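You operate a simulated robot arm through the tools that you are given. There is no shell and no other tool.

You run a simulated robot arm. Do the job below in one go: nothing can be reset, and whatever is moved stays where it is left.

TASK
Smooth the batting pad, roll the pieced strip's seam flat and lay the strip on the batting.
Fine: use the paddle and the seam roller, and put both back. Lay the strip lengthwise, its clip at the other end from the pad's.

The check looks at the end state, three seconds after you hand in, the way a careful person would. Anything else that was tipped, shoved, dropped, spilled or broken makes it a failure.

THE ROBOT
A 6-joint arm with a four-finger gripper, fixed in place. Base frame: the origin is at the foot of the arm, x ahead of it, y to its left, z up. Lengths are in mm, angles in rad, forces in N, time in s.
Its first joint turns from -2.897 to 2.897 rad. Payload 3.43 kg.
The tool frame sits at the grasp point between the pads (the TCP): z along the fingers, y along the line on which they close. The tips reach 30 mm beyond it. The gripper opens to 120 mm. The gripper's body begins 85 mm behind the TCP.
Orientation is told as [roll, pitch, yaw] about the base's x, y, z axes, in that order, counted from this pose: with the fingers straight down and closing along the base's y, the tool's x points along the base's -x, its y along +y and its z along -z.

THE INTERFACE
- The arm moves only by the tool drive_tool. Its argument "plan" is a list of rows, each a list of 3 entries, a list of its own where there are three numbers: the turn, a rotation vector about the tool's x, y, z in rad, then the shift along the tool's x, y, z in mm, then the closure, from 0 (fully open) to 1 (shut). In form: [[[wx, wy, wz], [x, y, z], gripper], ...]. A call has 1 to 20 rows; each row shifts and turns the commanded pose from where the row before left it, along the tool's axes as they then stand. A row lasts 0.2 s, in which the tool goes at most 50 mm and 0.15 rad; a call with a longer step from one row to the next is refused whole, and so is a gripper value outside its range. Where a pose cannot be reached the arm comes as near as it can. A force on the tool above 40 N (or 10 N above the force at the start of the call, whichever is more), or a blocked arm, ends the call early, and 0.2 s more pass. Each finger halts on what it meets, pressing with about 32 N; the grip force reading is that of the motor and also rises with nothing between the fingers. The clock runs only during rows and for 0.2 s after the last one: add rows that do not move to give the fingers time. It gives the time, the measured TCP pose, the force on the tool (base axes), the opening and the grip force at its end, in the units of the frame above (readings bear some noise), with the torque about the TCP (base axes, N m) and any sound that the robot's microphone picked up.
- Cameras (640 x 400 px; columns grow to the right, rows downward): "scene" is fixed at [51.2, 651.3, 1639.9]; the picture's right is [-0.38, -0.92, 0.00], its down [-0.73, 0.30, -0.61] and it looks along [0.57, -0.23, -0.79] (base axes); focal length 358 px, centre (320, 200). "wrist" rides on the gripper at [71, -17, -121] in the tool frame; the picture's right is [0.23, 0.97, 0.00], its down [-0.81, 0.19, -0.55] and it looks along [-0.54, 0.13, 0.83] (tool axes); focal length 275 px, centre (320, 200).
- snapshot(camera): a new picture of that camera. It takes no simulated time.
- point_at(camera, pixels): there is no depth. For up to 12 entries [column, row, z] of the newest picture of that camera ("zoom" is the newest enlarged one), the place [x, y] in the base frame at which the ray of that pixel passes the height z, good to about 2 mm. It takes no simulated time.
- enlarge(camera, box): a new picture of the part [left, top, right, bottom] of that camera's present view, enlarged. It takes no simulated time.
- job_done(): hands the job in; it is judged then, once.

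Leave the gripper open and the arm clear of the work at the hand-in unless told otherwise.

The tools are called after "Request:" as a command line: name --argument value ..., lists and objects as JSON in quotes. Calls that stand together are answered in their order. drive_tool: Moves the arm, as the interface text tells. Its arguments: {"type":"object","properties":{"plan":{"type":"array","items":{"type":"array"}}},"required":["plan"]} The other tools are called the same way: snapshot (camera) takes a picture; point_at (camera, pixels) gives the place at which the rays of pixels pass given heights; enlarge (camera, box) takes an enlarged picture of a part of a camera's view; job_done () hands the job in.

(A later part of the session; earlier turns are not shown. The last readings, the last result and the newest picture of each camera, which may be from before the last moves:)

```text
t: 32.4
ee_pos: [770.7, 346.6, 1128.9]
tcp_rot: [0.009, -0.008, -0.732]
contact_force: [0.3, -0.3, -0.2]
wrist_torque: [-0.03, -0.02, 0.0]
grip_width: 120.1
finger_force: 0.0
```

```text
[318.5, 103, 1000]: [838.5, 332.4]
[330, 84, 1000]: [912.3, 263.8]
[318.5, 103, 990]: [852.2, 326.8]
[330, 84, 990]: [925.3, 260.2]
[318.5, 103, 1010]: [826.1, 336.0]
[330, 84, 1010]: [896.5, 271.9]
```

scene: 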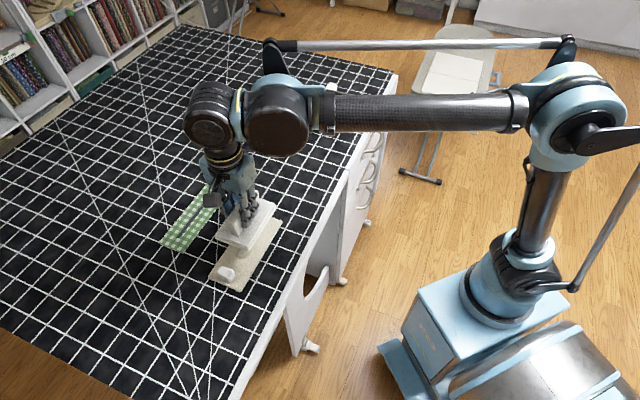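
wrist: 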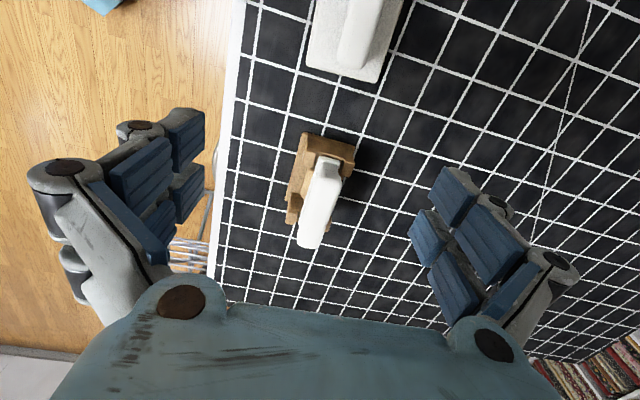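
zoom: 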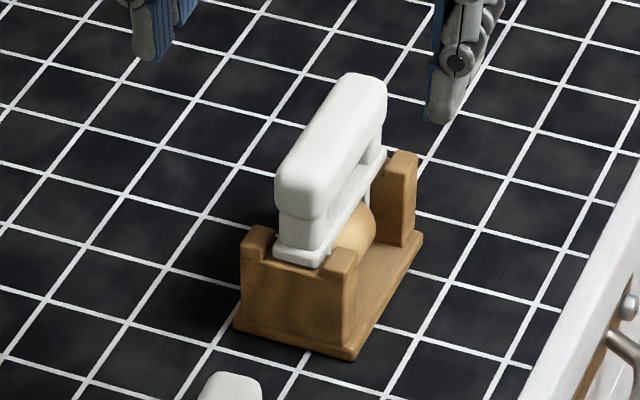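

The roller bar's top is near z 1010, its centre about (857,299), angled about -41°. I'll move above it at z 1080 and check.

Request:
drive_tool --plan '[[[0, 0, 0], [-32, 7.4, 12], 0], [[0, 0, 0], [-32, 7.4, 18], 0], [[0, 0, 0], [-32, 7.4, 18], 0], [[0, 0, 0], [0, 0, 0], 0]]'

Request:
snapshot --camera "wrist"

Request:
enlarge --camera "wrist" --box '[230, 0, 400, 220]'

```text
t: 33.4
ee_pos: [858.1, 298.2, 1082.2]
tcp_rot: [0.008, -0.006, -0.731]
contact_force: [0.2, 0.8, 0.2]
wrist_torque: [0.0, 0.0, 0.02]
grip_width: 119.9
finger_force: 0.0
```

```text
taken
```

wrist: 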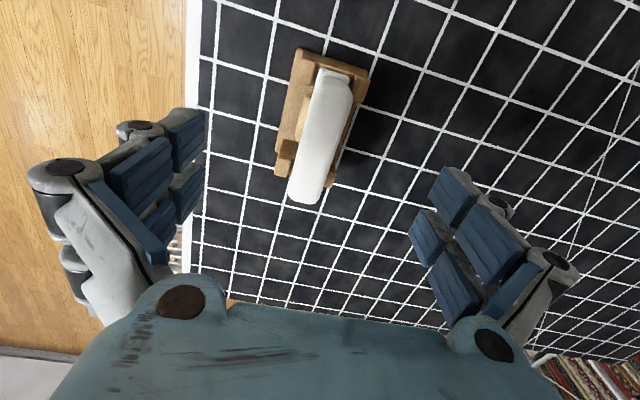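

```text
1.82 times, centred on (315, 110) of wrist
```

zoom: 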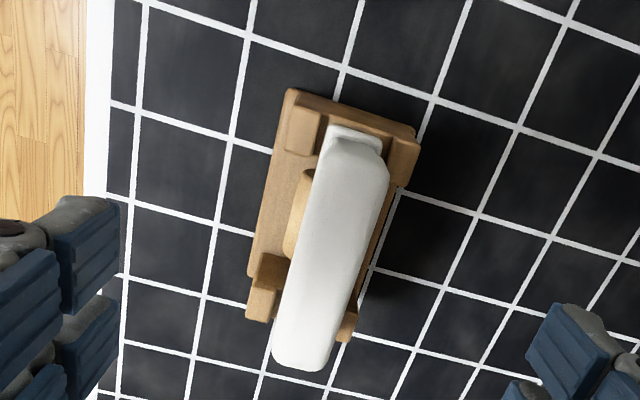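

Request:
point_at --camera "wrist" --pixels '[[337, 88, 1010], [304, 195.2, 1010], [337, 88, 1000], [304, 195.2, 1000]]'

Request:
drive_tool --plan '[[[0, 0, 0], [0, 0, 25], 0], [[0, 0, 0], [0, 0, 22], 0], [[0, 0, 0], [0, 0, 0], 0]]'

Request:
snapshot --camera "wrist"

Request:
enlarge --camera "scene" --box '[285, 50, 365, 140]'

```text
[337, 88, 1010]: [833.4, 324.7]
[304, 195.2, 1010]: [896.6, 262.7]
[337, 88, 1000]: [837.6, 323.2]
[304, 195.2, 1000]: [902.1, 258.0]
```

```text
t: 34.2
ee_pos: [858.9, 298.5, 1033.7]
tcp_rot: [0.006, -0.007, -0.732]
contact_force: [-0.7, 0.8, -0.3]
wrist_torque: [-0.01, 0.02, -0.02]
grip_width: 120.0
finger_force: 0.2
```

```text
taken
```

wrist: 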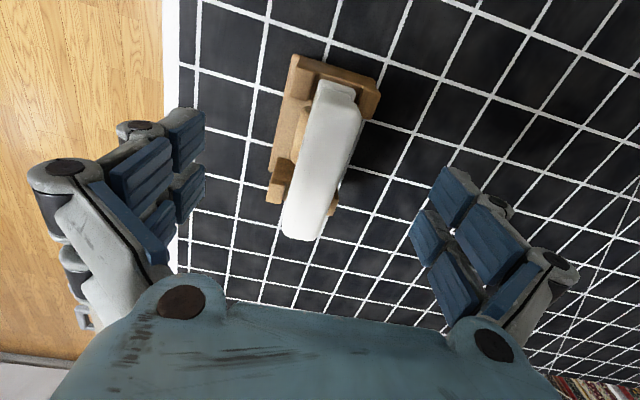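

```text
4.44 times, centred on (325, 95) of scene
```

zoom: 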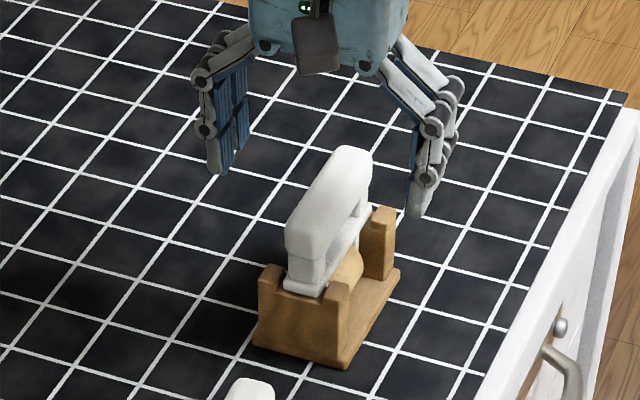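

The bar looks turned about 2° more than the paddle's was. I'll rotate 0.04, shift 5 mm along it, descend to z≈1003 and check centring.

Request:
drive_tool --plan '[[[0, 0, 0.04], [-5, 0, 0], 0], [[0, 0, 0], [0, 0, 16], 0], [[0, 0, 0], [0, 0, 14], 0], [[0, 0, 0], [0, 0, 0], 0]]'

Request:
snapshot --camera "wrist"

Request:
enlarge --camera "scene" --box '[285, 50, 365, 140]'

```text
t: 35.2
ee_pos: [863.5, 294.9, 1004.7]
tcp_rot: [0.008, -0.007, -0.771]
contact_force: [0.4, 1.4, 0.2]
wrist_torque: [0.03, 0.0, 0.04]
grip_width: 120.0
finger_force: 0.1
```

```text
taken
```

wrist: 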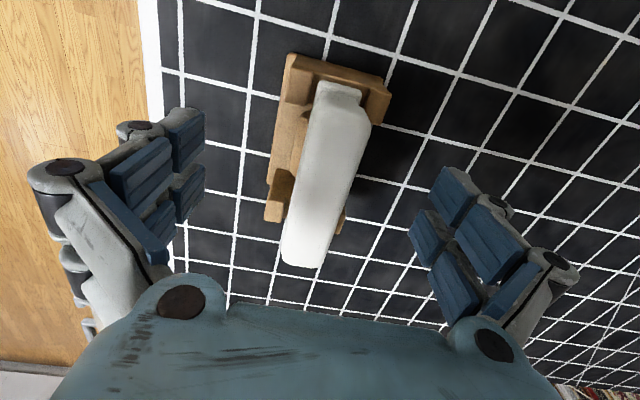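

```text
4.44 times, centred on (325, 95) of scene
```

zoom: 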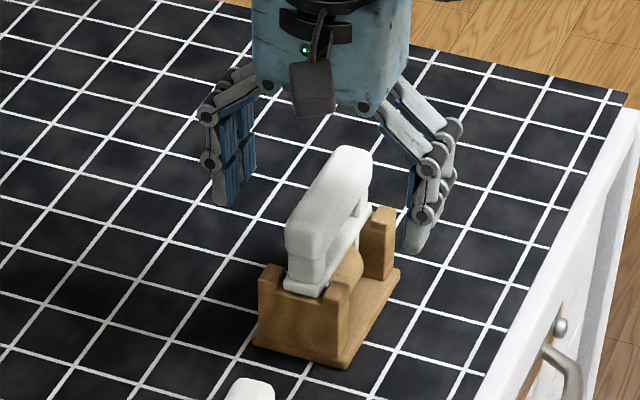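

The bar is centred within a few mm. I'll shift +2 in y and close.

Request:
drive_tool --plan '[[[0, 0, 0], [3, 2, 0], 0], [[0, 0, 0], [0, 0, 0], 0.4], [[0, 0, 0], [0, 0, 0], 0.7], [[0, 0, 0], [0, 0, 0], 1], [[0, 0, 0], [0, 0, 0], 1], [[0, 0, 0], [0, 0, 0], 1]]'

Request:
snapshot --camera "wrist"

Request:
enlarge --camera "scene" --box '[285, 50, 365, 140]'

```text
t: 36.6
ee_pos: [861.9, 298.6, 1005.2]
tcp_rot: [0.011, -0.007, -0.77]
contact_force: [-0.1, -0.1, 1.0]
wrist_torque: [0.03, 0.05, -0.05]
grip_width: 27.1
finger_force: 32.1
```

```text
taken
```

wrist: 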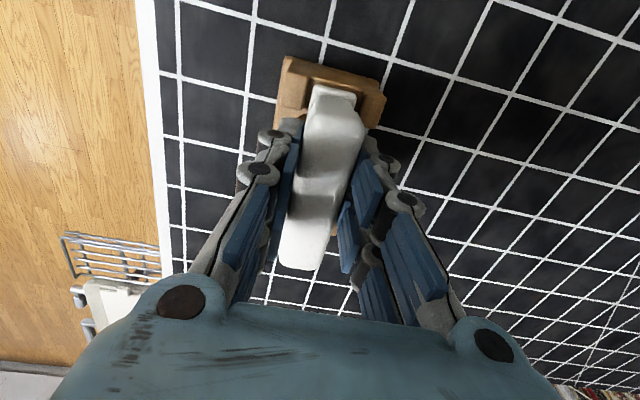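

```text
4.44 times, centred on (325, 95) of scene
```

zoom: 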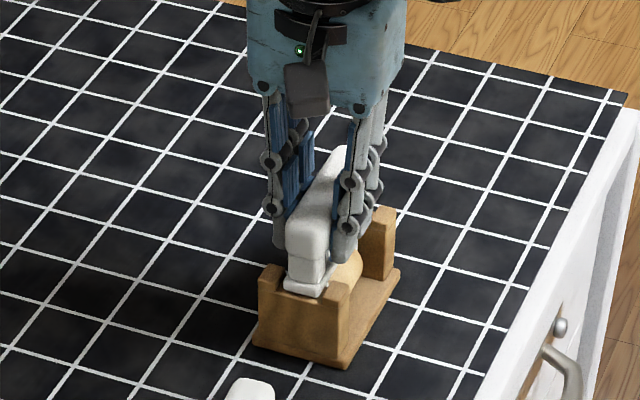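

The roller is gripped and the stand hasn't moved. The roller's home pose is (861.9, 298.6, 1005.2), yaw -0.770. I'll lift it straight up 80 mm.

Request:
drive_tool --plan '[[[0, 0, 0], [0, 0, -8], 1], [[0, 0, 0], [0, 0, -12], 1], [[0, 0, 0], [0, 0, -20], 1], [[0, 0, 0], [0, 0, -20], 1], [[0, 0, 0], [0, 0, -20], 1], [[0, 0, 0], [0, 0, 0], 1], [[0, 0, 0], [0, 0, 0], 1]]'

Request:
enlarge --camera "scene" --box '[285, 40, 365, 140]'

Request:
snapshot --camera "wrist"

```text
t: 38.2
ee_pos: [860.8, 297.7, 1085.1]
tcp_rot: [0.009, -0.007, -0.773]
contact_force: [0.0, 0.2, -2.0]
wrist_torque: [-0.02, 0.0, 0.03]
grip_width: 27.0
finger_force: 31.4
```

```text
4.00 times, centred on (325, 90) of scene
```

zoom: 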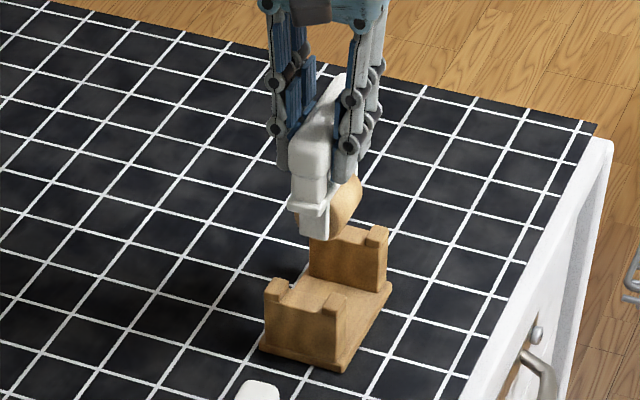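

```text
taken
```

wrist: 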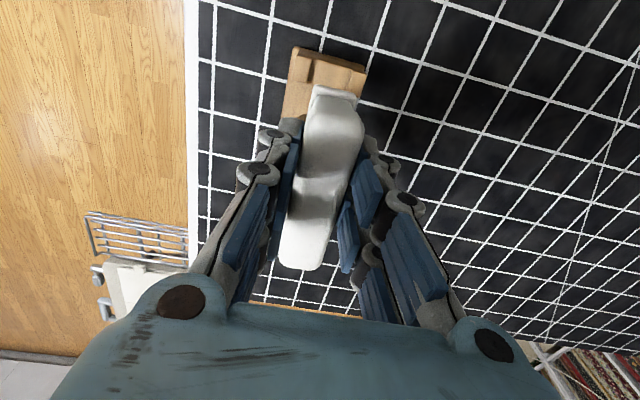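

Request:
enlarge --camera "scene" --box '[310, 60, 350, 110]'

```text
8.00 times, centred on (330, 85) of scene
```

zoom: 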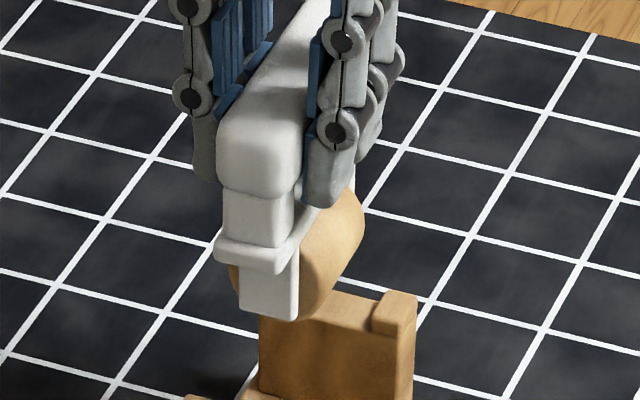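

The drum's axle runs along the handle bar, so it rolls across the bar. For rolling along the seam the bar must be perpendicular to it, at yaw ≈ +0.785. I'll find the drum bottom's height from this picture.

Request:
point_at --camera "scene" --pixels '[[326.9, 99.8, 980], [326.9, 99.8, 1000], [326.9, 99.8, 1020], [326.9, 99.8, 1040], [318.5, 100, 1020], [318.5, 100, 1040]]'

```text
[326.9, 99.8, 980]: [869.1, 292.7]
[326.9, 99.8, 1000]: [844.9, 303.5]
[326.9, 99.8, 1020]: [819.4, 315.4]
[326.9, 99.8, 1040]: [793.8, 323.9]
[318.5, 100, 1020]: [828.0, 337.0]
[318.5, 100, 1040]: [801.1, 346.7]
```

The drum bottom is about 85 mm below the TCP. I'll carry the roller at this height toward (600,650), then turn the tool by +1.555 rad.

Request:
drive_tool --plan '[[[0, 0, 0], [20, 3.3, -5], 1], [[0, 0, 0], [42, 6.8, -5], 1], [[0, 0, 0], [42, 6.8, 0], 1], [[0, 0, 0], [42, 6.8, 0], 1], [[0, 0, 0], [42, 6.8, 0], 1], [[0, 0, 0], [42, 6.8, 0], 1], [[0, 0, 0], [42, 6.8, 0], 1], [[0, 0, 0], [42, 6.8, 0], 1], [[0, 0, 0], [42, 6.8, 0], 1], [[0, 0, 0], [42, 6.8, 0], 1], [[0, 0, 0], [30, 4.8, 0], 1], [[0, 0, 0], [0, 0, 0], 1]]'

Request:
drive_tool --plan '[[[0, 0, -0.13], [0, 0, 0], 1], [[0, 0, -0.13], [0, 0, 0], 1], [[0, 0, -0.13], [0, 0, 0], 1], [[0, 0, -0.13], [0, 0, 0], 1], [[0, 0, -0.13], [0, 0, 0], 1], [[0, 0, -0.13], [0, 0, 0], 1], [[0, 0, -0.13], [0, 0, 0], 1], [[0, 0, -0.13], [0, 0, 0], 1], [[0, 0, -0.13], [0, 0, 0], 1], [[0, 0, -0.13], [0, 0, 0], 1], [[0, 0, -0.13], [0, 0, 0], 1], [[0, 0, -0.128], [0, 0, 0], 1], [[0, 0, 0], [0, 0, 0], 1], [[0, 0, 0], [0, 0, 0], 1]]'

Request:
snapshot --camera "scene"

Request:
snapshot --camera "wrist"

```text
t: 40.8
ee_pos: [601.9, 646.4, 1093.2]
tcp_rot: [0.008, -0.006, -0.771]
contact_force: [-0.8, 1.4, -1.8]
wrist_torque: [0.04, 0.01, 0.02]
grip_width: 27.0
finger_force: 32.2
```

```text
t: 43.8
ee_pos: [600.9, 646.8, 1094.0]
tcp_rot: [-0.006, -0.01, 0.789]
contact_force: [-0.7, -0.7, -1.5]
wrist_torque: [-0.02, 0.03, 0.0]
grip_width: 27.1
finger_force: 32.4
```

```text
taken
```

scene: 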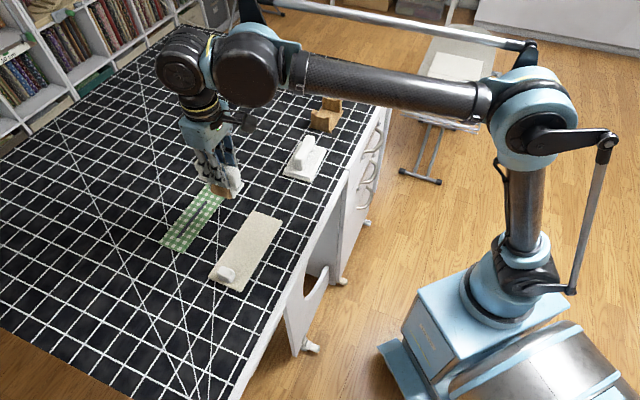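

```text
taken
```

wrist: 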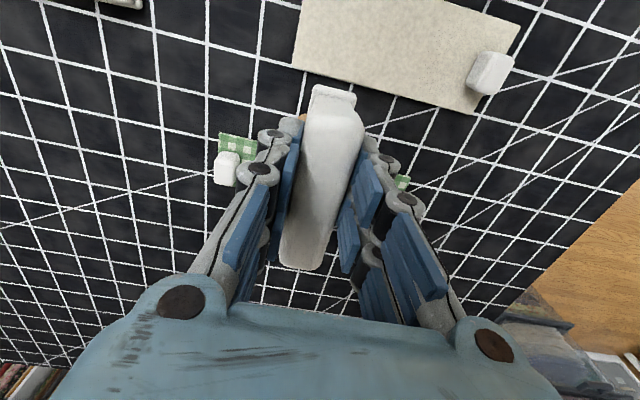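

The turn is done. I'll test reach by moving toward above the seam middle, (641,747), at z≈1050.

Request:
drive_tool --plan '[[[0, 0, 0], [-33, 14, 10], 1], [[0, 0, 0], [-33, 14, 15], 1], [[0, 0, 0], [-33, 14, 19], 1], [[0, 0, 0], [0, 0, 0], 1], [[0, 0, 0], [0, 0, 0], 1]]'

Request:
enlarge --camera "scene" --box '[140, 150, 260, 270]'

Request:
snapshot --camera "wrist"

```text
t: 45.0
ee_pos: [641.9, 747.2, 1049.1]
tcp_rot: [-0.01, -0.008, 0.787]
contact_force: [0.3, -0.2, -2.1]
wrist_torque: [0.01, 0.02, 0.01]
grip_width: 27.4
finger_force: 32.0
```

```text
3.33 times, centred on (200, 210) of scene
```

zoom: 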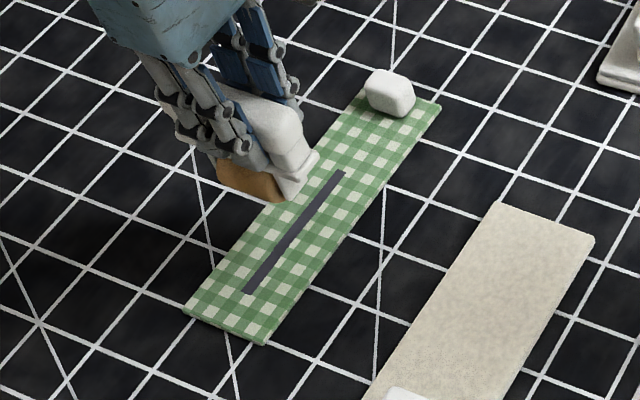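

```text
taken
```

wrist: 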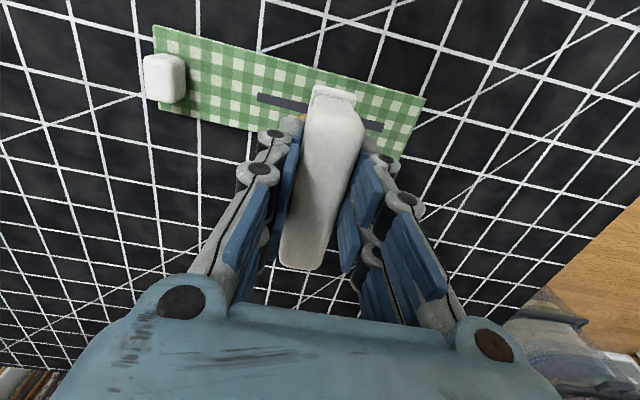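

It reaches. I'll move to the seam's clip-side start, TCP about (689,698), and lower to z≈1010.

Request:
drive_tool --plan '[[[0, 0, 0], [0.8, -34.4, 8], 1], [[0, 0, 0], [0.8, -34.4, 14], 1], [[0, 0, 0], [0, 0, 12], 1], [[0, 0, 0], [0, 0, 5], 1], [[0, 0, 0], [0, 0, 0], 1]]'

Request:
enlarge --camera "scene" --box '[140, 150, 260, 270]'

Request:
snapshot --camera "wrist"

```text
t: 46.2
ee_pos: [690.1, 698.1, 1010.8]
tcp_rot: [-0.006, -0.008, 0.788]
contact_force: [0.3, 0.3, -1.6]
wrist_torque: [-0.02, -0.01, -0.01]
grip_width: 27.3
finger_force: 32.3
```

```text
3.33 times, centred on (200, 210) of scene
```

zoom: 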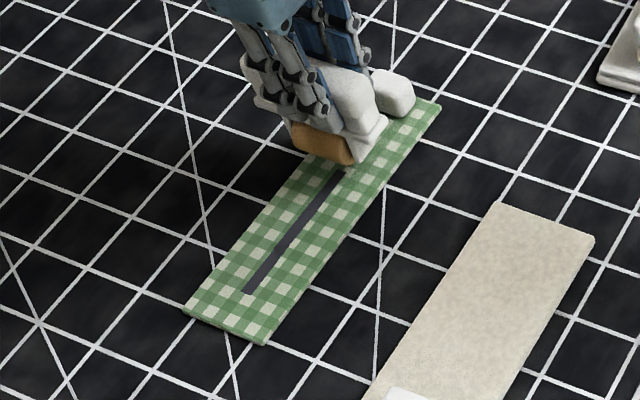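

```text
taken
```

wrist: 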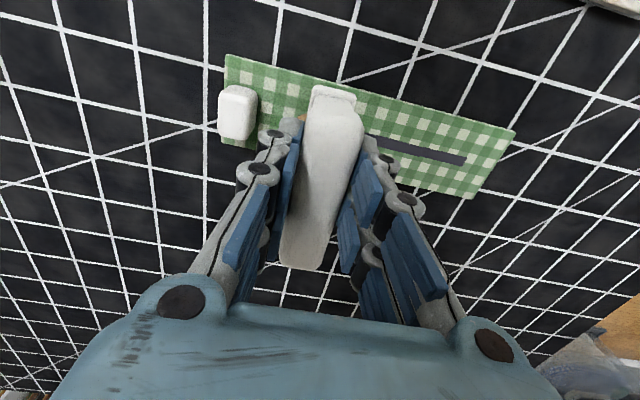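

The drum hangs over the seam's start and clears the clip. I'll creep down to contact, expected near z≈993.

Request:
drive_tool --plan '[[[0, 0, 0], [0, 0, 4], 1], [[0, 0, 0], [0, 0, 4], 1], [[0, 0, 0], [0, 0, 2], 1], [[0, 0, 0], [0, 0, 1], 1], [[0, 0, 0], [0, 0, 0], 1]]'

Request:
enlarge --camera "scene" --box '[180, 150, 250, 220]'

```text
t: 47.4
ee_pos: [690.2, 696.6, 1000.1]
tcp_rot: [-0.007, -0.01, 0.788]
contact_force: [0.6, 1.1, 9.1]
wrist_torque: [0.12, -0.1, -0.03]
grip_width: 27.2
finger_force: 31.8
```

```text
5.71 times, centred on (215, 185) of scene
```

zoom: 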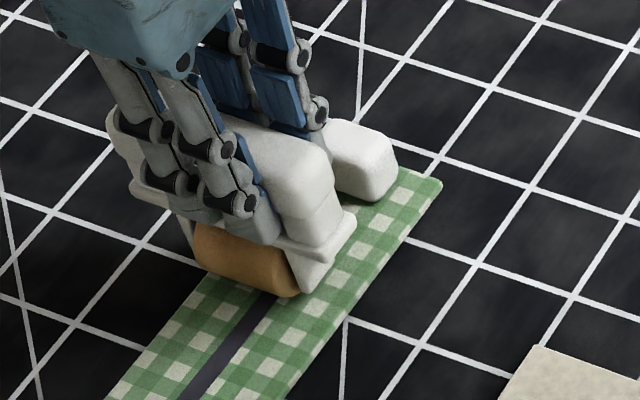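

There is contact at z≈1000 with 9 N. The drum sits too far outward, so the seam meets only its inner end. The torque agrees, with the contact about 15 mm outward. I'll lift, shift 15 mm inward and touch again.

Request:
drive_tool --plan '[[[0, 0, 0], [0, 0, -5], 1], [[0, 0, 0], [15, 0, 0], 1], [[0, 0, 0], [0, 0, 3], 1], [[0, 0, 0], [0, 0, 1.5], 1], [[0, 0, 0], [0, 0, 0.5], 1], [[0, 0, 0], [0, 0, 0], 1]]'

Request:
enlarge --camera "scene" --box '[180, 150, 250, 220]'

```text
t: 48.8
ee_pos: [679.4, 686.3, 1000.6]
tcp_rot: [-0.006, -0.01, 0.787]
contact_force: [0.1, 0.2, 5.0]
wrist_torque: [0.1, -0.08, 0.02]
grip_width: 27.0
finger_force: 32.1
```

```text
5.71 times, centred on (215, 185) of scene
```

zoom: 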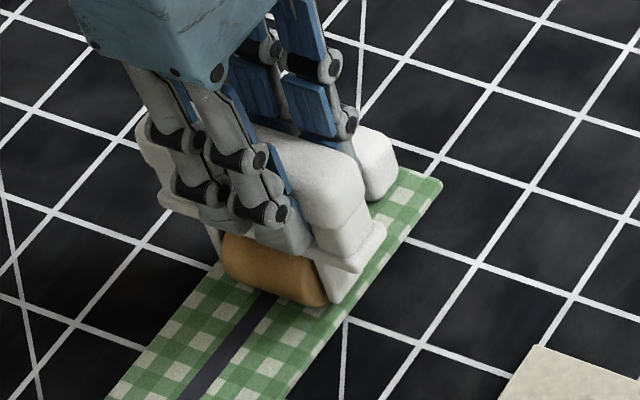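

The drum is now centred on the seam. I'll press a little more and roll along the seam in steps, watching the force.

Request:
drive_tool --plan '[[[0, 0, 0], [0, 0, 0.5], 1], [[0, 0, 0], [0, 6, 0], 1], [[0, 0, 0], [0, 8, 0], 1], [[0, 0, 0], [0, 8, 0], 1], [[0, 0, 0], [0, 8, 0], 1], [[0, 0, 0], [0, 0, 0], 1]]'

Request:
enlarge --camera "scene" --box '[140, 150, 260, 270]'

```text
t: 50.2
ee_pos: [658.3, 706.3, 999.1]
tcp_rot: [-0.006, -0.01, 0.787]
contact_force: [-2.0, -2.1, 17.4]
wrist_torque: [-0.09, 0.03, 0.0]
grip_width: 27.0
finger_force: 32.2
```

```text
3.33 times, centred on (200, 210) of scene
```

zoom: 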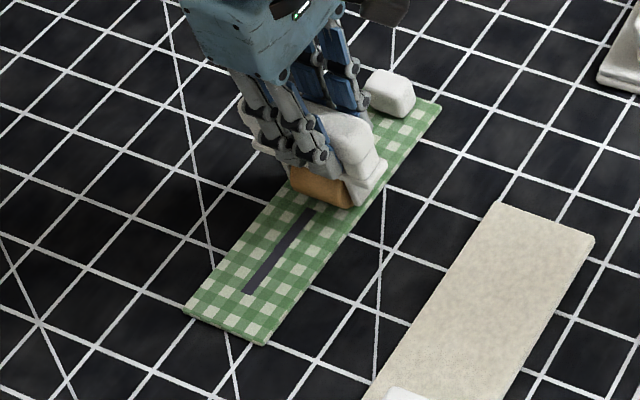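

It rolls smoothly, the force is 17 N and the strip has stayed put. I'll continue.

Request:
drive_tool --plan '[[[0, 0, 0], [0, 8, 0], 1], [[0, 0, 0], [0, 8, 0], 1], [[0, 0, 0], [0, 8, 0], 1], [[0, 0, 0], [0, 8, 0], 1], [[0, 0, 0], [0, 8, 0], 1], [[0, 0, 0], [0, 0, 0], 1]]'

Request:
enlarge --camera "scene" --box '[140, 150, 260, 270]'

```text
t: 51.6
ee_pos: [630.4, 734.1, 999.1]
tcp_rot: [-0.009, -0.008, 0.787]
contact_force: [-0.2, 0.0, 19.8]
wrist_torque: [0.01, -0.05, 0.0]
grip_width: 27.0
finger_force: 32.1
```

```text
3.33 times, centred on (200, 210) of scene
```

zoom: 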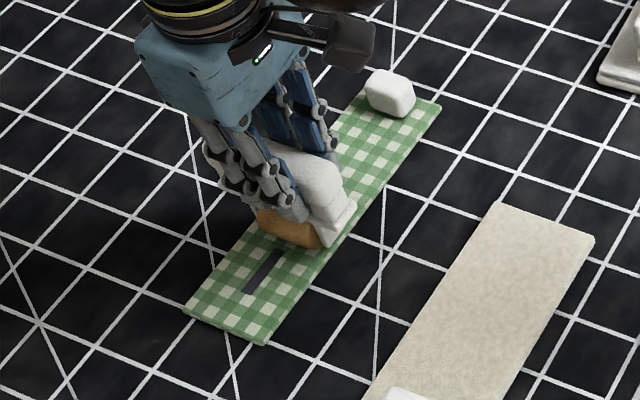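

The rolled part is flat. I'll finish the remaining 70 mm.

Request:
drive_tool --plan '[[[0, 0, 0], [0, 8, 0], 1], [[0, 0, 0], [0, 8, 0], 1], [[0, 0, 0], [0, 8, 0], 1], [[0, 0, 0], [0, 8, 0], 1], [[0, 0, 0], [0, 8, 0], 1], [[0, 0, 0], [0, 8, 0], 1], [[0, 0, 0], [0, 8, 0], 1], [[0, 0, 0], [0, 8, 0], 1], [[0, 0, 0], [0, 6, 0], 1], [[0, 0, 0], [0, 0, 0], 1]]'

Request:
enlarge --camera "scene" --box '[140, 150, 260, 270]'

```text
t: 53.8
ee_pos: [580.1, 784.6, 999.9]
tcp_rot: [-0.006, -0.01, 0.786]
contact_force: [-0.4, -0.7, 23.3]
wrist_torque: [0.01, -0.06, 0.06]
grip_width: 27.3
finger_force: 31.9
```

```text
3.33 times, centred on (200, 210) of scene
```

zoom: 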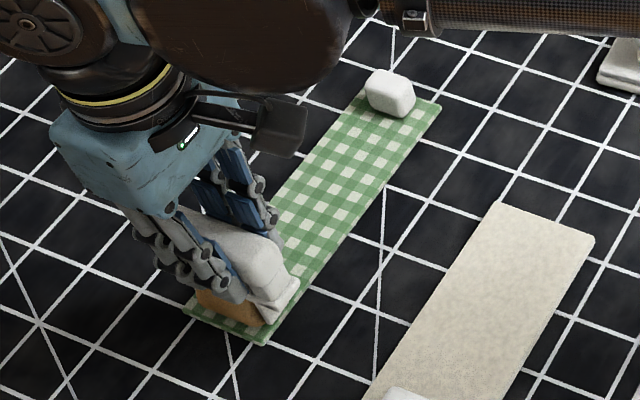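

The seam looks gone and the strip is still in place. I'll lift straight up to check the remainder.

Request:
drive_tool --plan '[[[0, 0, 0], [0, 0, -10], 1], [[0, 0, 0], [0, 0, -30], 1], [[0, 0, 0], [20, 0, -35], 1], [[0, 0, 0], [40, 0, -20], 1], [[0, 0, 0], [40, -10, 0], 1], [[0, 0, 0], [0, 0, 0], 1]]'

Request:
enlarge --camera "scene" --box '[140, 150, 260, 270]'

Request:
snapshot --camera "wrist"

```text
t: 55.2
ee_pos: [517.0, 707.0, 1091.4]
tcp_rot: [-0.007, -0.009, 0.788]
contact_force: [0.1, 0.7, -2.2]
wrist_torque: [-0.05, 0.06, -0.01]
grip_width: 27.2
finger_force: 32.0
```

```text
3.33 times, centred on (200, 210) of scene
```

zoom: 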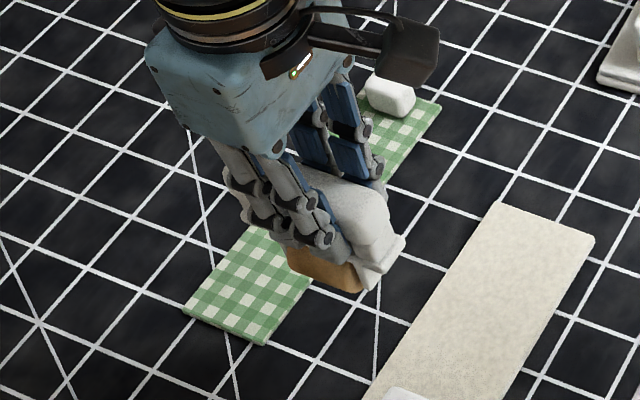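

```text
taken
```

wrist: 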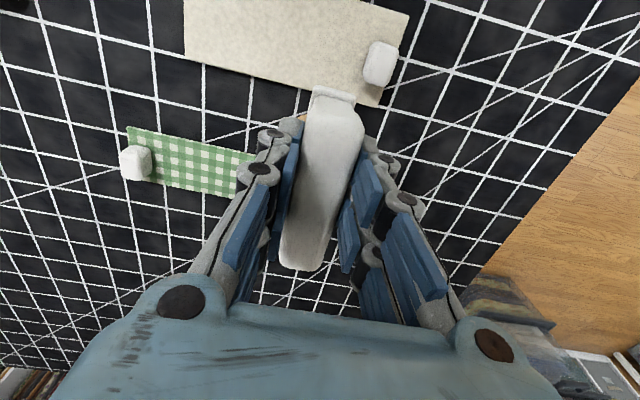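

The seam is flat. Now I'll turn back by -1.558 rad in base yaw to -0.770.

Request:
drive_tool --plan '[[[0, 0, 0.13], [0, 0, 0], 1], [[0, 0, 0.13], [0, 0, 0], 1], [[0, 0, 0.13], [0, 0, 0], 1], [[0, 0, 0.13], [0, 0, 0], 1], [[0, 0, 0.13], [0, 0, 0], 1], [[0, 0, 0.13], [0, 0, 0], 1], [[0, 0, 0.13], [0, 0, 0], 1], [[0, 0, 0.13], [0, 0, 0], 1], [[0, 0, 0.13], [0, 0, 0], 1], [[0, 0, 0.13], [0, 0, 0], 1], [[0, 0, 0.13], [0, 0, 0], 1], [[0, 0, 0.128], [0, 0, 0], 1], [[0, 0, 0], [0, 0, 0], 1], [[0, 0, 0], [0, 0, 0], 1]]'

```text
t: 58.2
ee_pos: [515.9, 707.3, 1093.6]
tcp_rot: [0.007, -0.006, -0.772]
contact_force: [0.4, 0.0, -1.5]
wrist_torque: [0.01, 0.0, -0.02]
grip_width: 27.2
finger_force: 31.7
```

Request:
drive_tool --plan '[[[0, 0, 0], [-20.5, -2, 0], 1], [[0, 0, 0], [-41, -4, 0], 1], [[0, 0, 0], [-41, -4, 0], 1], [[0, 0, 0], [-41, -4, 0], 1], [[0, 0, 0], [-41, -4, 0], 1], [[0, 0, 0], [-41, -4, 0], 1], [[0, 0, 0], [-41, -4, 0], 1], [[0, 0, 0], [-41, -4, 0], 1], [[0, 0, 0], [-41, -4, 0], 1], [[0, 0, 0], [-41, -4, 0], 1], [[0, 0, 0], [-41, -4, 0], 1], [[0, 0, 0], [-41, -4, 0], 1], [[0, 0, 0], [-41, -4, 0], 1], [[0, 0, 0], [-20.5, -2, 0], 1], [[0, 0, 0], [0, 0, 0], 1], [[0, 0, 0], [0, 0, 0], 1]]'

Request:
snapshot --camera "wrist"

Request:
enlarge --camera "scene" --box '[285, 40, 365, 140]'

```text
t: 61.6
ee_pos: [862.1, 296.8, 1096.8]
tcp_rot: [0.008, -0.008, -0.772]
contact_force: [0.2, 0.1, -1.8]
wrist_torque: [0.0, 0.02, -0.03]
grip_width: 26.9
finger_force: 32.4
```

```text
taken
```

wrist: 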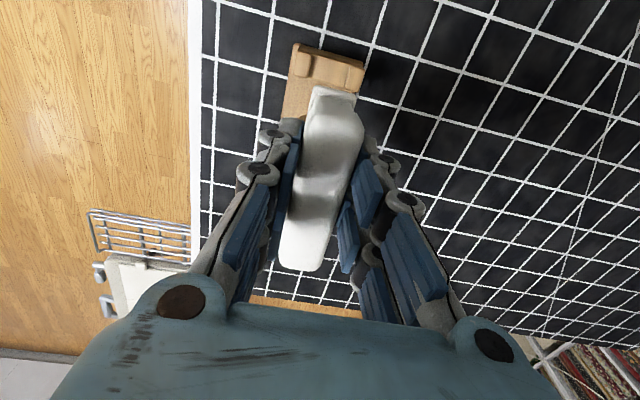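

```text
4.00 times, centred on (325, 90) of scene
```

zoom: 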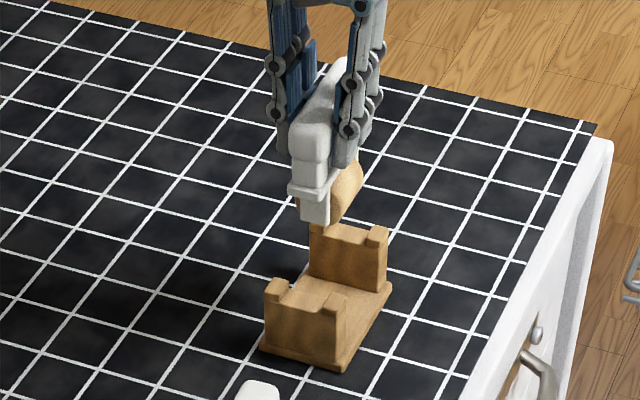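

I'm nearly exactly above the stand. I'll nudge 1.5 mm along the bar, lower to z≈1018, just above the seat, and check.

Request:
drive_tool --plan '[[[0, 0, 0], [1.5, 0.2, 10], 1], [[0, 0, 0], [0, 0, 25], 1], [[0, 0, 0], [0, 0, 20], 1], [[0, 0, 0], [0, 0, 10], 1], [[0, 0, 0], [0, 0, 0], 1], [[0, 0, 0], [0, 0, 0], 1]]'

Request:
enlarge --camera "scene" --box '[300, 70, 350, 140]'

Request:
enlarge --camera "wrist" --box '[240, 20, 400, 160]'

```text
t: 63.0
ee_pos: [862.6, 300.0, 1032.3]
tcp_rot: [0.008, -0.006, -0.771]
contact_force: [0.0, 0.6, -0.9]
wrist_torque: [-0.01, 0.0, -0.02]
grip_width: 27.2
finger_force: 31.8
```

```text
5.71 times, centred on (325, 105) of scene
```

zoom: 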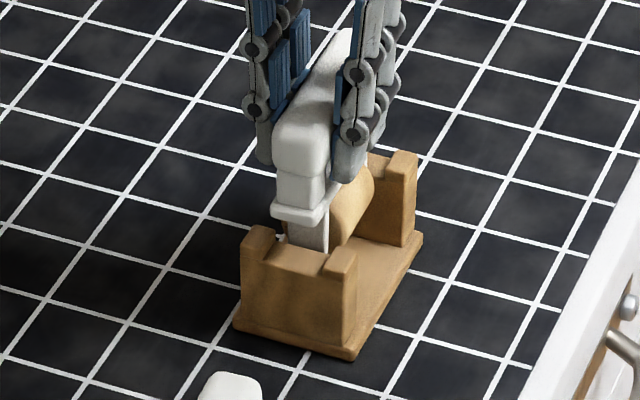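

```text
2.86 times, centred on (320, 90) of wrist
```

zoom: 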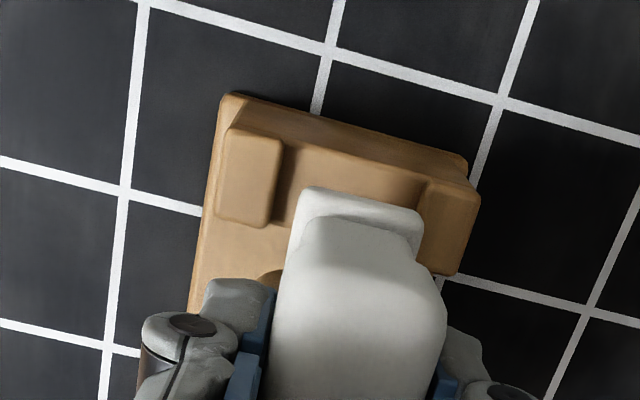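

The roller is lined up with the notches. I'll lower it slowly to seat at z≈1005.

Request:
drive_tool --plan '[[[0, 0, 0], [0, 0, 10], 1], [[0, 0, 0], [0, 0, 8], 1], [[0, 0, 0], [0, 0, 4], 1], [[0, 0, 0], [0, 0, 2], 1], [[0, 0, 0], [0, 0, 0], 1], [[0, 0, 0], [0, 0, 0], 1]]'

Request:
enlarge --camera "scene" --box '[300, 70, 350, 140]'

```text
t: 64.4
ee_pos: [862.7, 298.2, 1006.5]
tcp_rot: [0.009, -0.007, -0.771]
contact_force: [-0.8, 0.0, -2.1]
wrist_torque: [0.04, 0.04, 0.01]
grip_width: 27.2
finger_force: 31.7
```

```text
5.71 times, centred on (325, 105) of scene
```

zoom: 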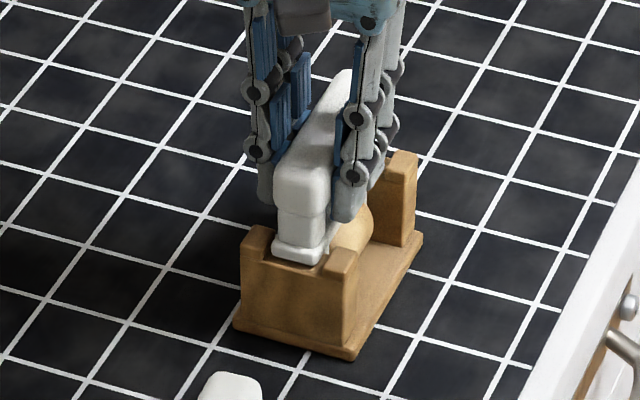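

It's almost seated, with about 1.3 mm to go.

Request:
drive_tool --plan '[[[0, 0, 0], [0, 0, 0.8], 1], [[0, 0, 0], [0, 0, 0.6], 1], [[0, 0, 0], [0, 0, 0], 1]]'

```text
t: 65.2
ee_pos: [862.4, 300.2, 1004.6]
tcp_rot: [0.009, -0.008, -0.772]
contact_force: [0.2, 0.0, -0.9]
wrist_torque: [0.05, 0.02, 0.01]
grip_width: 27.2
finger_force: 32.0
```

Request:
drive_tool --plan '[[[0, 0, 0], [0, 0, 0.5], 1], [[0, 0, 0], [0, 0, 0], 1]]'

```text
t: 65.8
ee_pos: [862.0, 300.5, 1005.0]
tcp_rot: [0.009, -0.006, -0.772]
contact_force: [-0.1, 0.0, 4.9]
wrist_torque: [0.1, 0.19, 0.02]
grip_width: 27.1
finger_force: 32.4
```

It's seated and the stand pushes back. I'll open and rise.

Request:
drive_tool --plan '[[[0, 0, 0], [0, 0, -0.4], 1], [[0, 0, 0], [0, 0, 0], 0.7], [[0, 0, 0], [0, 0, 0], 0.4], [[0, 0, 0], [0, 0, 0], 0], [[0, 0, 0], [0, 0, 0], 0], [[0, 0, 0], [0, 0, -30], 0], [[0, 0, 0], [0, 0, -45], 0], [[0, 0, 0], [0, 0, -45], 0], [[0, 0, 0], [0, 0, 0], 0]]'

Request:
enlarge --camera "scene" --box '[270, 60, 360, 190]'

Request:
snapshot --camera "wrist"

```text
t: 67.8
ee_pos: [862.1, 299.3, 1125.4]
tcp_rot: [0.009, -0.007, -0.77]
contact_force: [1.2, 0.0, -0.8]
wrist_torque: [0.0, 0.02, -0.02]
grip_width: 120.0
finger_force: 0.0
```

```text
3.08 times, centred on (315, 125) of scene
```

zoom: 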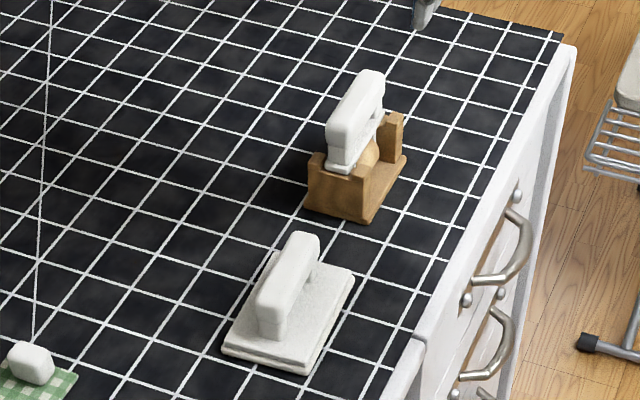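

```text
taken
```

wrist: 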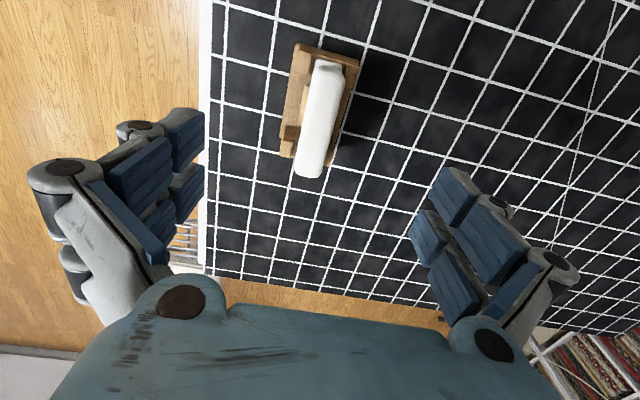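

Both tools are home. Next is the strip. Its clip is at the (+x,-y) end and the pad's clip is at the (-x,+y) end, so the strip already faces the right way and only needs translating. I'll move to a view near the strip's clip and turn back to yaw +0.787.

Request:
drive_tool --plan '[[[0, 0, 0], [42.7, 6.4, 3], 0], [[0, 0, 0], [42.7, 6.4, 3], 0], [[0, 0, 0], [42.7, 6.4, 3], 0], [[0, 0, 0], [42.7, 6.4, 3], 0], [[0, 0, 0], [42.7, 6.4, 3], 0], [[0, 0, 0], [42.7, 6.4, 3], 0], [[0, 0, 0], [42.7, 6.4, 3], 0], [[0, 0, 0], [42.7, 6.4, 3], 0], [[0, 0, -0.142], [0, 0, 0], 0], [[0, 0, -0.142], [0, 0, 0], 0], [[0, 0, -0.142], [0, 0, 0], 0], [[0, 0, -0.142], [0, 0, 0], 0], [[0, 0, -0.142], [0, 0, 0], 0], [[0, 0, -0.142], [0, 0, 0], 0], [[0, 0, -0.142], [0, 0, 0], 0], [[0, 0, -0.142], [0, 0, 0], 0], [[0, 0, -0.142], [0, 0, 0], 0], [[0, 0, -0.142], [0, 0, 0], 0], [[0, 0, -0.138], [0, 0, 0], 0], [[0, 0, 0], [0, 0, 0], 0]]'

Request:
snapshot --camera "wrist"

Request:
enlarge --camera "wrist" --box '[240, 100, 420, 240]'

Request:
enlarge --camera "scene" --box '[150, 150, 300, 300]'

```text
t: 72.0
ee_pos: [652.5, 574.4, 1099.4]
tcp_rot: [-0.006, -0.009, 0.79]
contact_force: [-1.1, 0.1, -1.0]
wrist_torque: [-0.01, -0.02, 0.03]
grip_width: 120.1
finger_force: 0.1
```

```text
taken
```

wrist: 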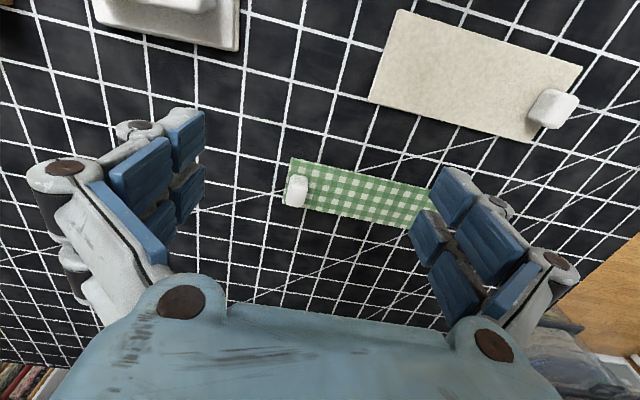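

```text
2.86 times, centred on (330, 170) of wrist
```

zoom: 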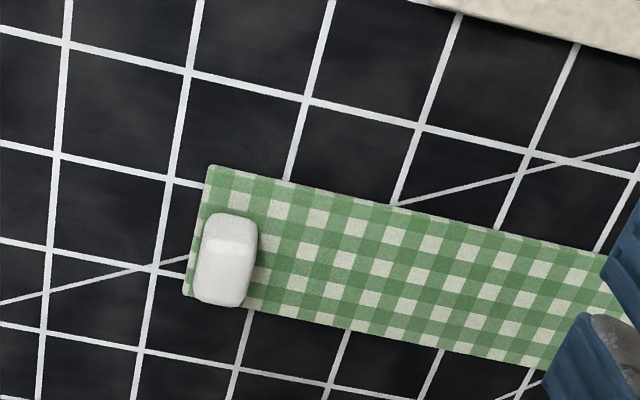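

```text
2.67 times, centred on (225, 225) of scene
```

zoom: 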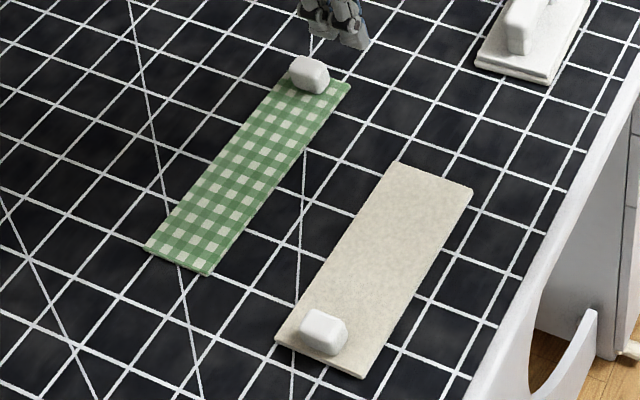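

The seam is flat along the whole strip. I'll measure the clip and strip corners from here.

Request:
point_at --camera "wrist" --pixels '[[290.5, 158.1, 907], [282.8, 202.5, 907], [408.8, 229.5, 907], [297.5, 190.3, 920], [297.5, 190.3, 930], [290, 173.5, 930], [308, 176.5, 930], [304, 206.5, 920], [286, 204.5, 920]]'

Request:
point_at --camera "scene" --pixels '[[220.5, 177.8, 910], [220.5, 177.8, 920], [220.5, 177.8, 930], [158.8, 242.6, 907], [184, 253, 907], [236, 181.2, 907], [204.5, 279.5, 912], [240.5, 293, 912], [282.3, 219.5, 912], [253, 211, 912]]'

```text
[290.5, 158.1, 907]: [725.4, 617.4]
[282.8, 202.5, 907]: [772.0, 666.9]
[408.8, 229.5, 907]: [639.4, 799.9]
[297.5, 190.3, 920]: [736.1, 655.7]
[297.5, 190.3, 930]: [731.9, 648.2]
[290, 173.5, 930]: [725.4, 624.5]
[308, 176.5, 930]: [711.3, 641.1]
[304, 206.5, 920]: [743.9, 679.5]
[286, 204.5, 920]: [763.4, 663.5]
```

```text
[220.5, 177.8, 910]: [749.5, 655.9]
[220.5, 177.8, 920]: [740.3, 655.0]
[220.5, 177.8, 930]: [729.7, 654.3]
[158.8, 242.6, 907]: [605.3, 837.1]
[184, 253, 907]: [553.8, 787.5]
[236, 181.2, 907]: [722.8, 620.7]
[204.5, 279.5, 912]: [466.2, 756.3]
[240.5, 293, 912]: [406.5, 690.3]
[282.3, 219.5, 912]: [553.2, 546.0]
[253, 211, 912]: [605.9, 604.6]
```

The clip centre is about (737,654) with its top near z 930. It's about 27 mm along the strip and 40 mm across. I'll close along the strip, which resists the strip's droop. I'll move above it at z≈1000.

Request:
drive_tool --plan '[[[0, 0, 0], [-38.7, -1.3, 20], 0], [[0, 0, 0], [-38.7, -1.3, 30], 0], [[0, 0, 0], [-38.7, -1.3, 30], 0], [[0, 0, 0], [0, 0, 20], 0], [[0, 0, 0], [0, 0, 0], 0], [[0, 0, 0], [0, 0, 0], 0]]'

Request:
snapshot --camera "wrist"

Request:
enlarge --camera "scene" --box '[180, 130, 270, 220]'

```text
t: 73.4
ee_pos: [738.1, 654.4, 1000.7]
tcp_rot: [-0.006, -0.009, 0.788]
contact_force: [0.3, -0.2, 1.0]
wrist_torque: [-0.04, -0.01, -0.06]
grip_width: 119.9
finger_force: 0.0
```

```text
taken
```

wrist: 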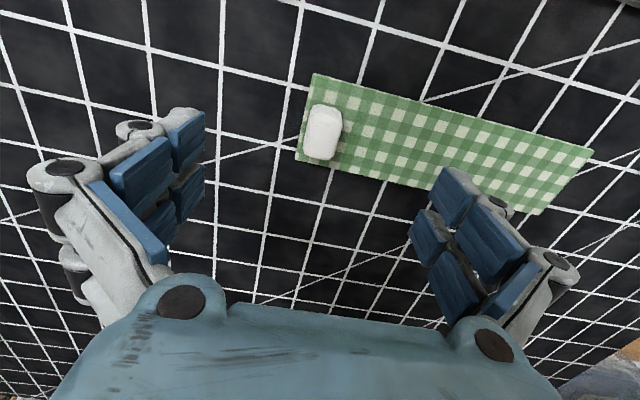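

```text
4.44 times, centred on (225, 175) of scene
```

zoom: 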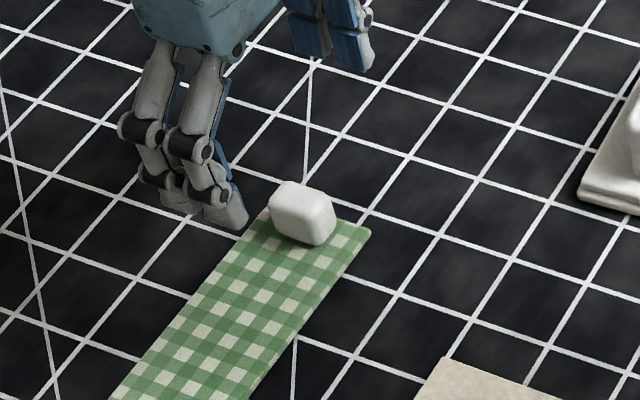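

The clip at pixel (323,132) is right under the TCP. I'll descend to z≈945 with the fingers open.

Request:
drive_tool --plan '[[[0, 0, 0], [0, 1, 25], 0], [[0, 0, 0], [0, 0, 18], 0], [[0, 0, 0], [0, 0, 8], 0], [[0, 0, 0], [0, 0, 4], 0], [[0, 0, 0], [0, 0, 0], 0]]'

Request:
snapshot --camera "wrist"

Request:
enlarge --camera "scene" --box '[180, 130, 270, 220]'

```text
t: 74.6
ee_pos: [737.8, 654.2, 945.0]
tcp_rot: [-0.007, -0.008, 0.787]
contact_force: [1.0, 0.8, -0.5]
wrist_torque: [0.01, 0.0, 0.0]
grip_width: 119.9
finger_force: 0.1
```

```text
taken
```

wrist: 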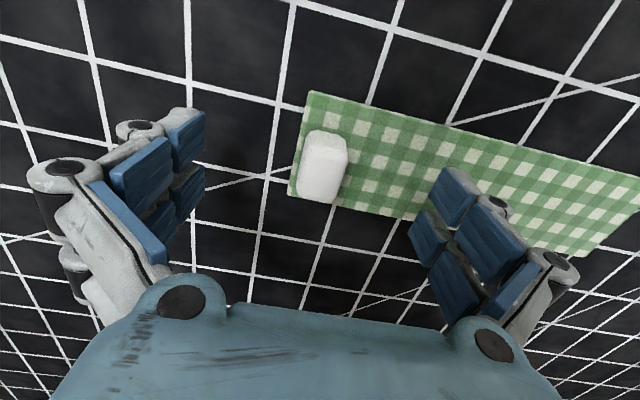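

```text
4.44 times, centred on (225, 175) of scene
```

zoom: 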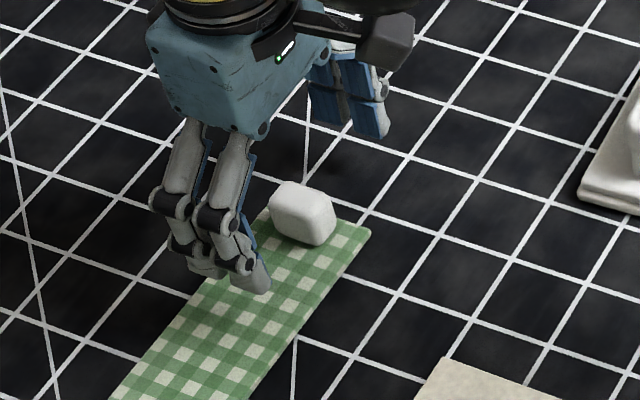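

Good. I'll close partway to about 45 mm to check fingertip clearance above the strip.

Request:
drive_tool --plan '[[[0, 0, 0], [0, 0, 0], 0.3], [[0, 0, 0], [0, 0, 0], 0.6], [[0, 0, 0], [0, 0, 0], 0.6], [[0, 0, 0], [0, 0, 0], 0.6]]'

Request:
snapshot --camera "wrist"

Request:
enlarge --camera "scene" --box '[190, 140, 260, 210]'

```text
t: 75.6
ee_pos: [738.0, 654.7, 945.6]
tcp_rot: [-0.007, -0.009, 0.786]
contact_force: [0.0, 0.0, 0.4]
wrist_torque: [0.02, 0.02, -0.02]
grip_width: 48.0
finger_force: 0.1
```

```text
taken
```

wrist: 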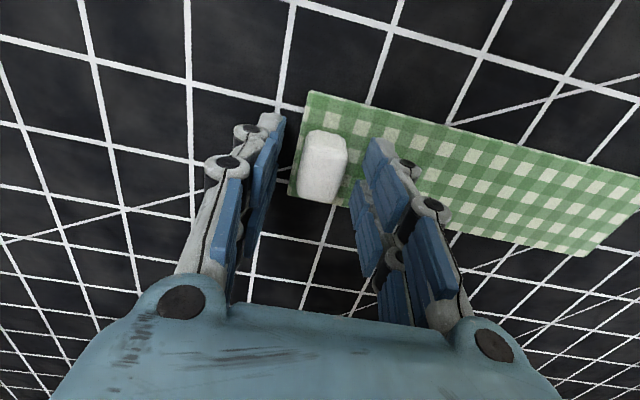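

```text
5.71 times, centred on (225, 175) of scene
```

zoom: 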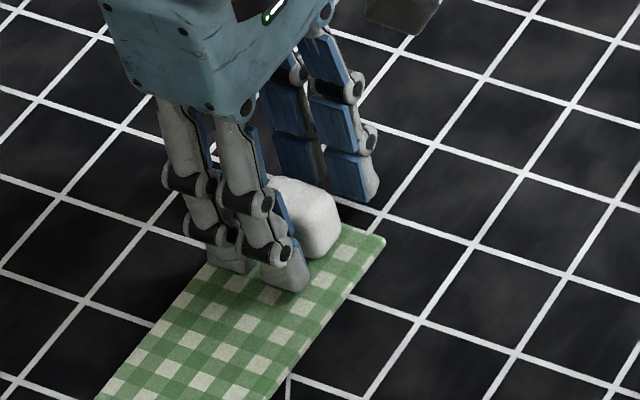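

There is clearance. I'll go 2 mm lower and close fully.

Request:
drive_tool --plan '[[[0, 0, 0], [0, 0, 2], 0.6], [[0, 0, 0], [0, 0, 0], 0.75], [[0, 0, 0], [0, 0, 0], 1], [[0, 0, 0], [0, 0, 0], 1], [[0, 0, 0], [0, 0, 0], 1]]'

Request:
snapshot --camera "wrist"

Request:
enlarge --camera "scene" --box '[150, 140, 270, 260]'

```text
t: 76.8
ee_pos: [737.8, 654.6, 943.2]
tcp_rot: [-0.005, -0.008, 0.79]
contact_force: [0.4, -0.2, 0.6]
wrist_torque: [0.05, 0.03, -0.02]
grip_width: 23.1
finger_force: 32.2
```

```text
taken
```

wrist: 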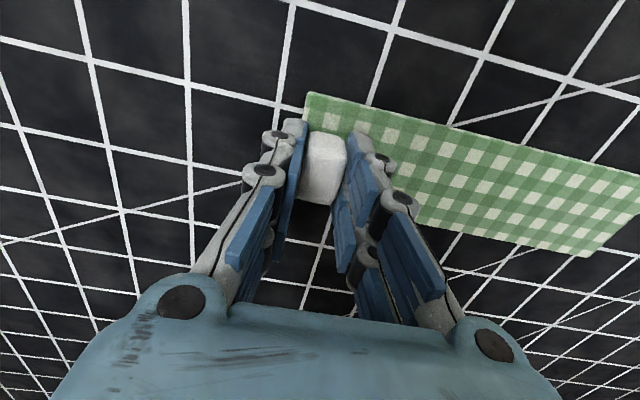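

```text
3.33 times, centred on (210, 200) of scene
```

zoom: 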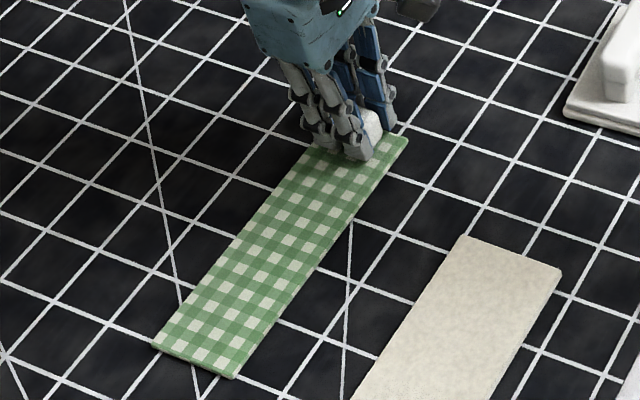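

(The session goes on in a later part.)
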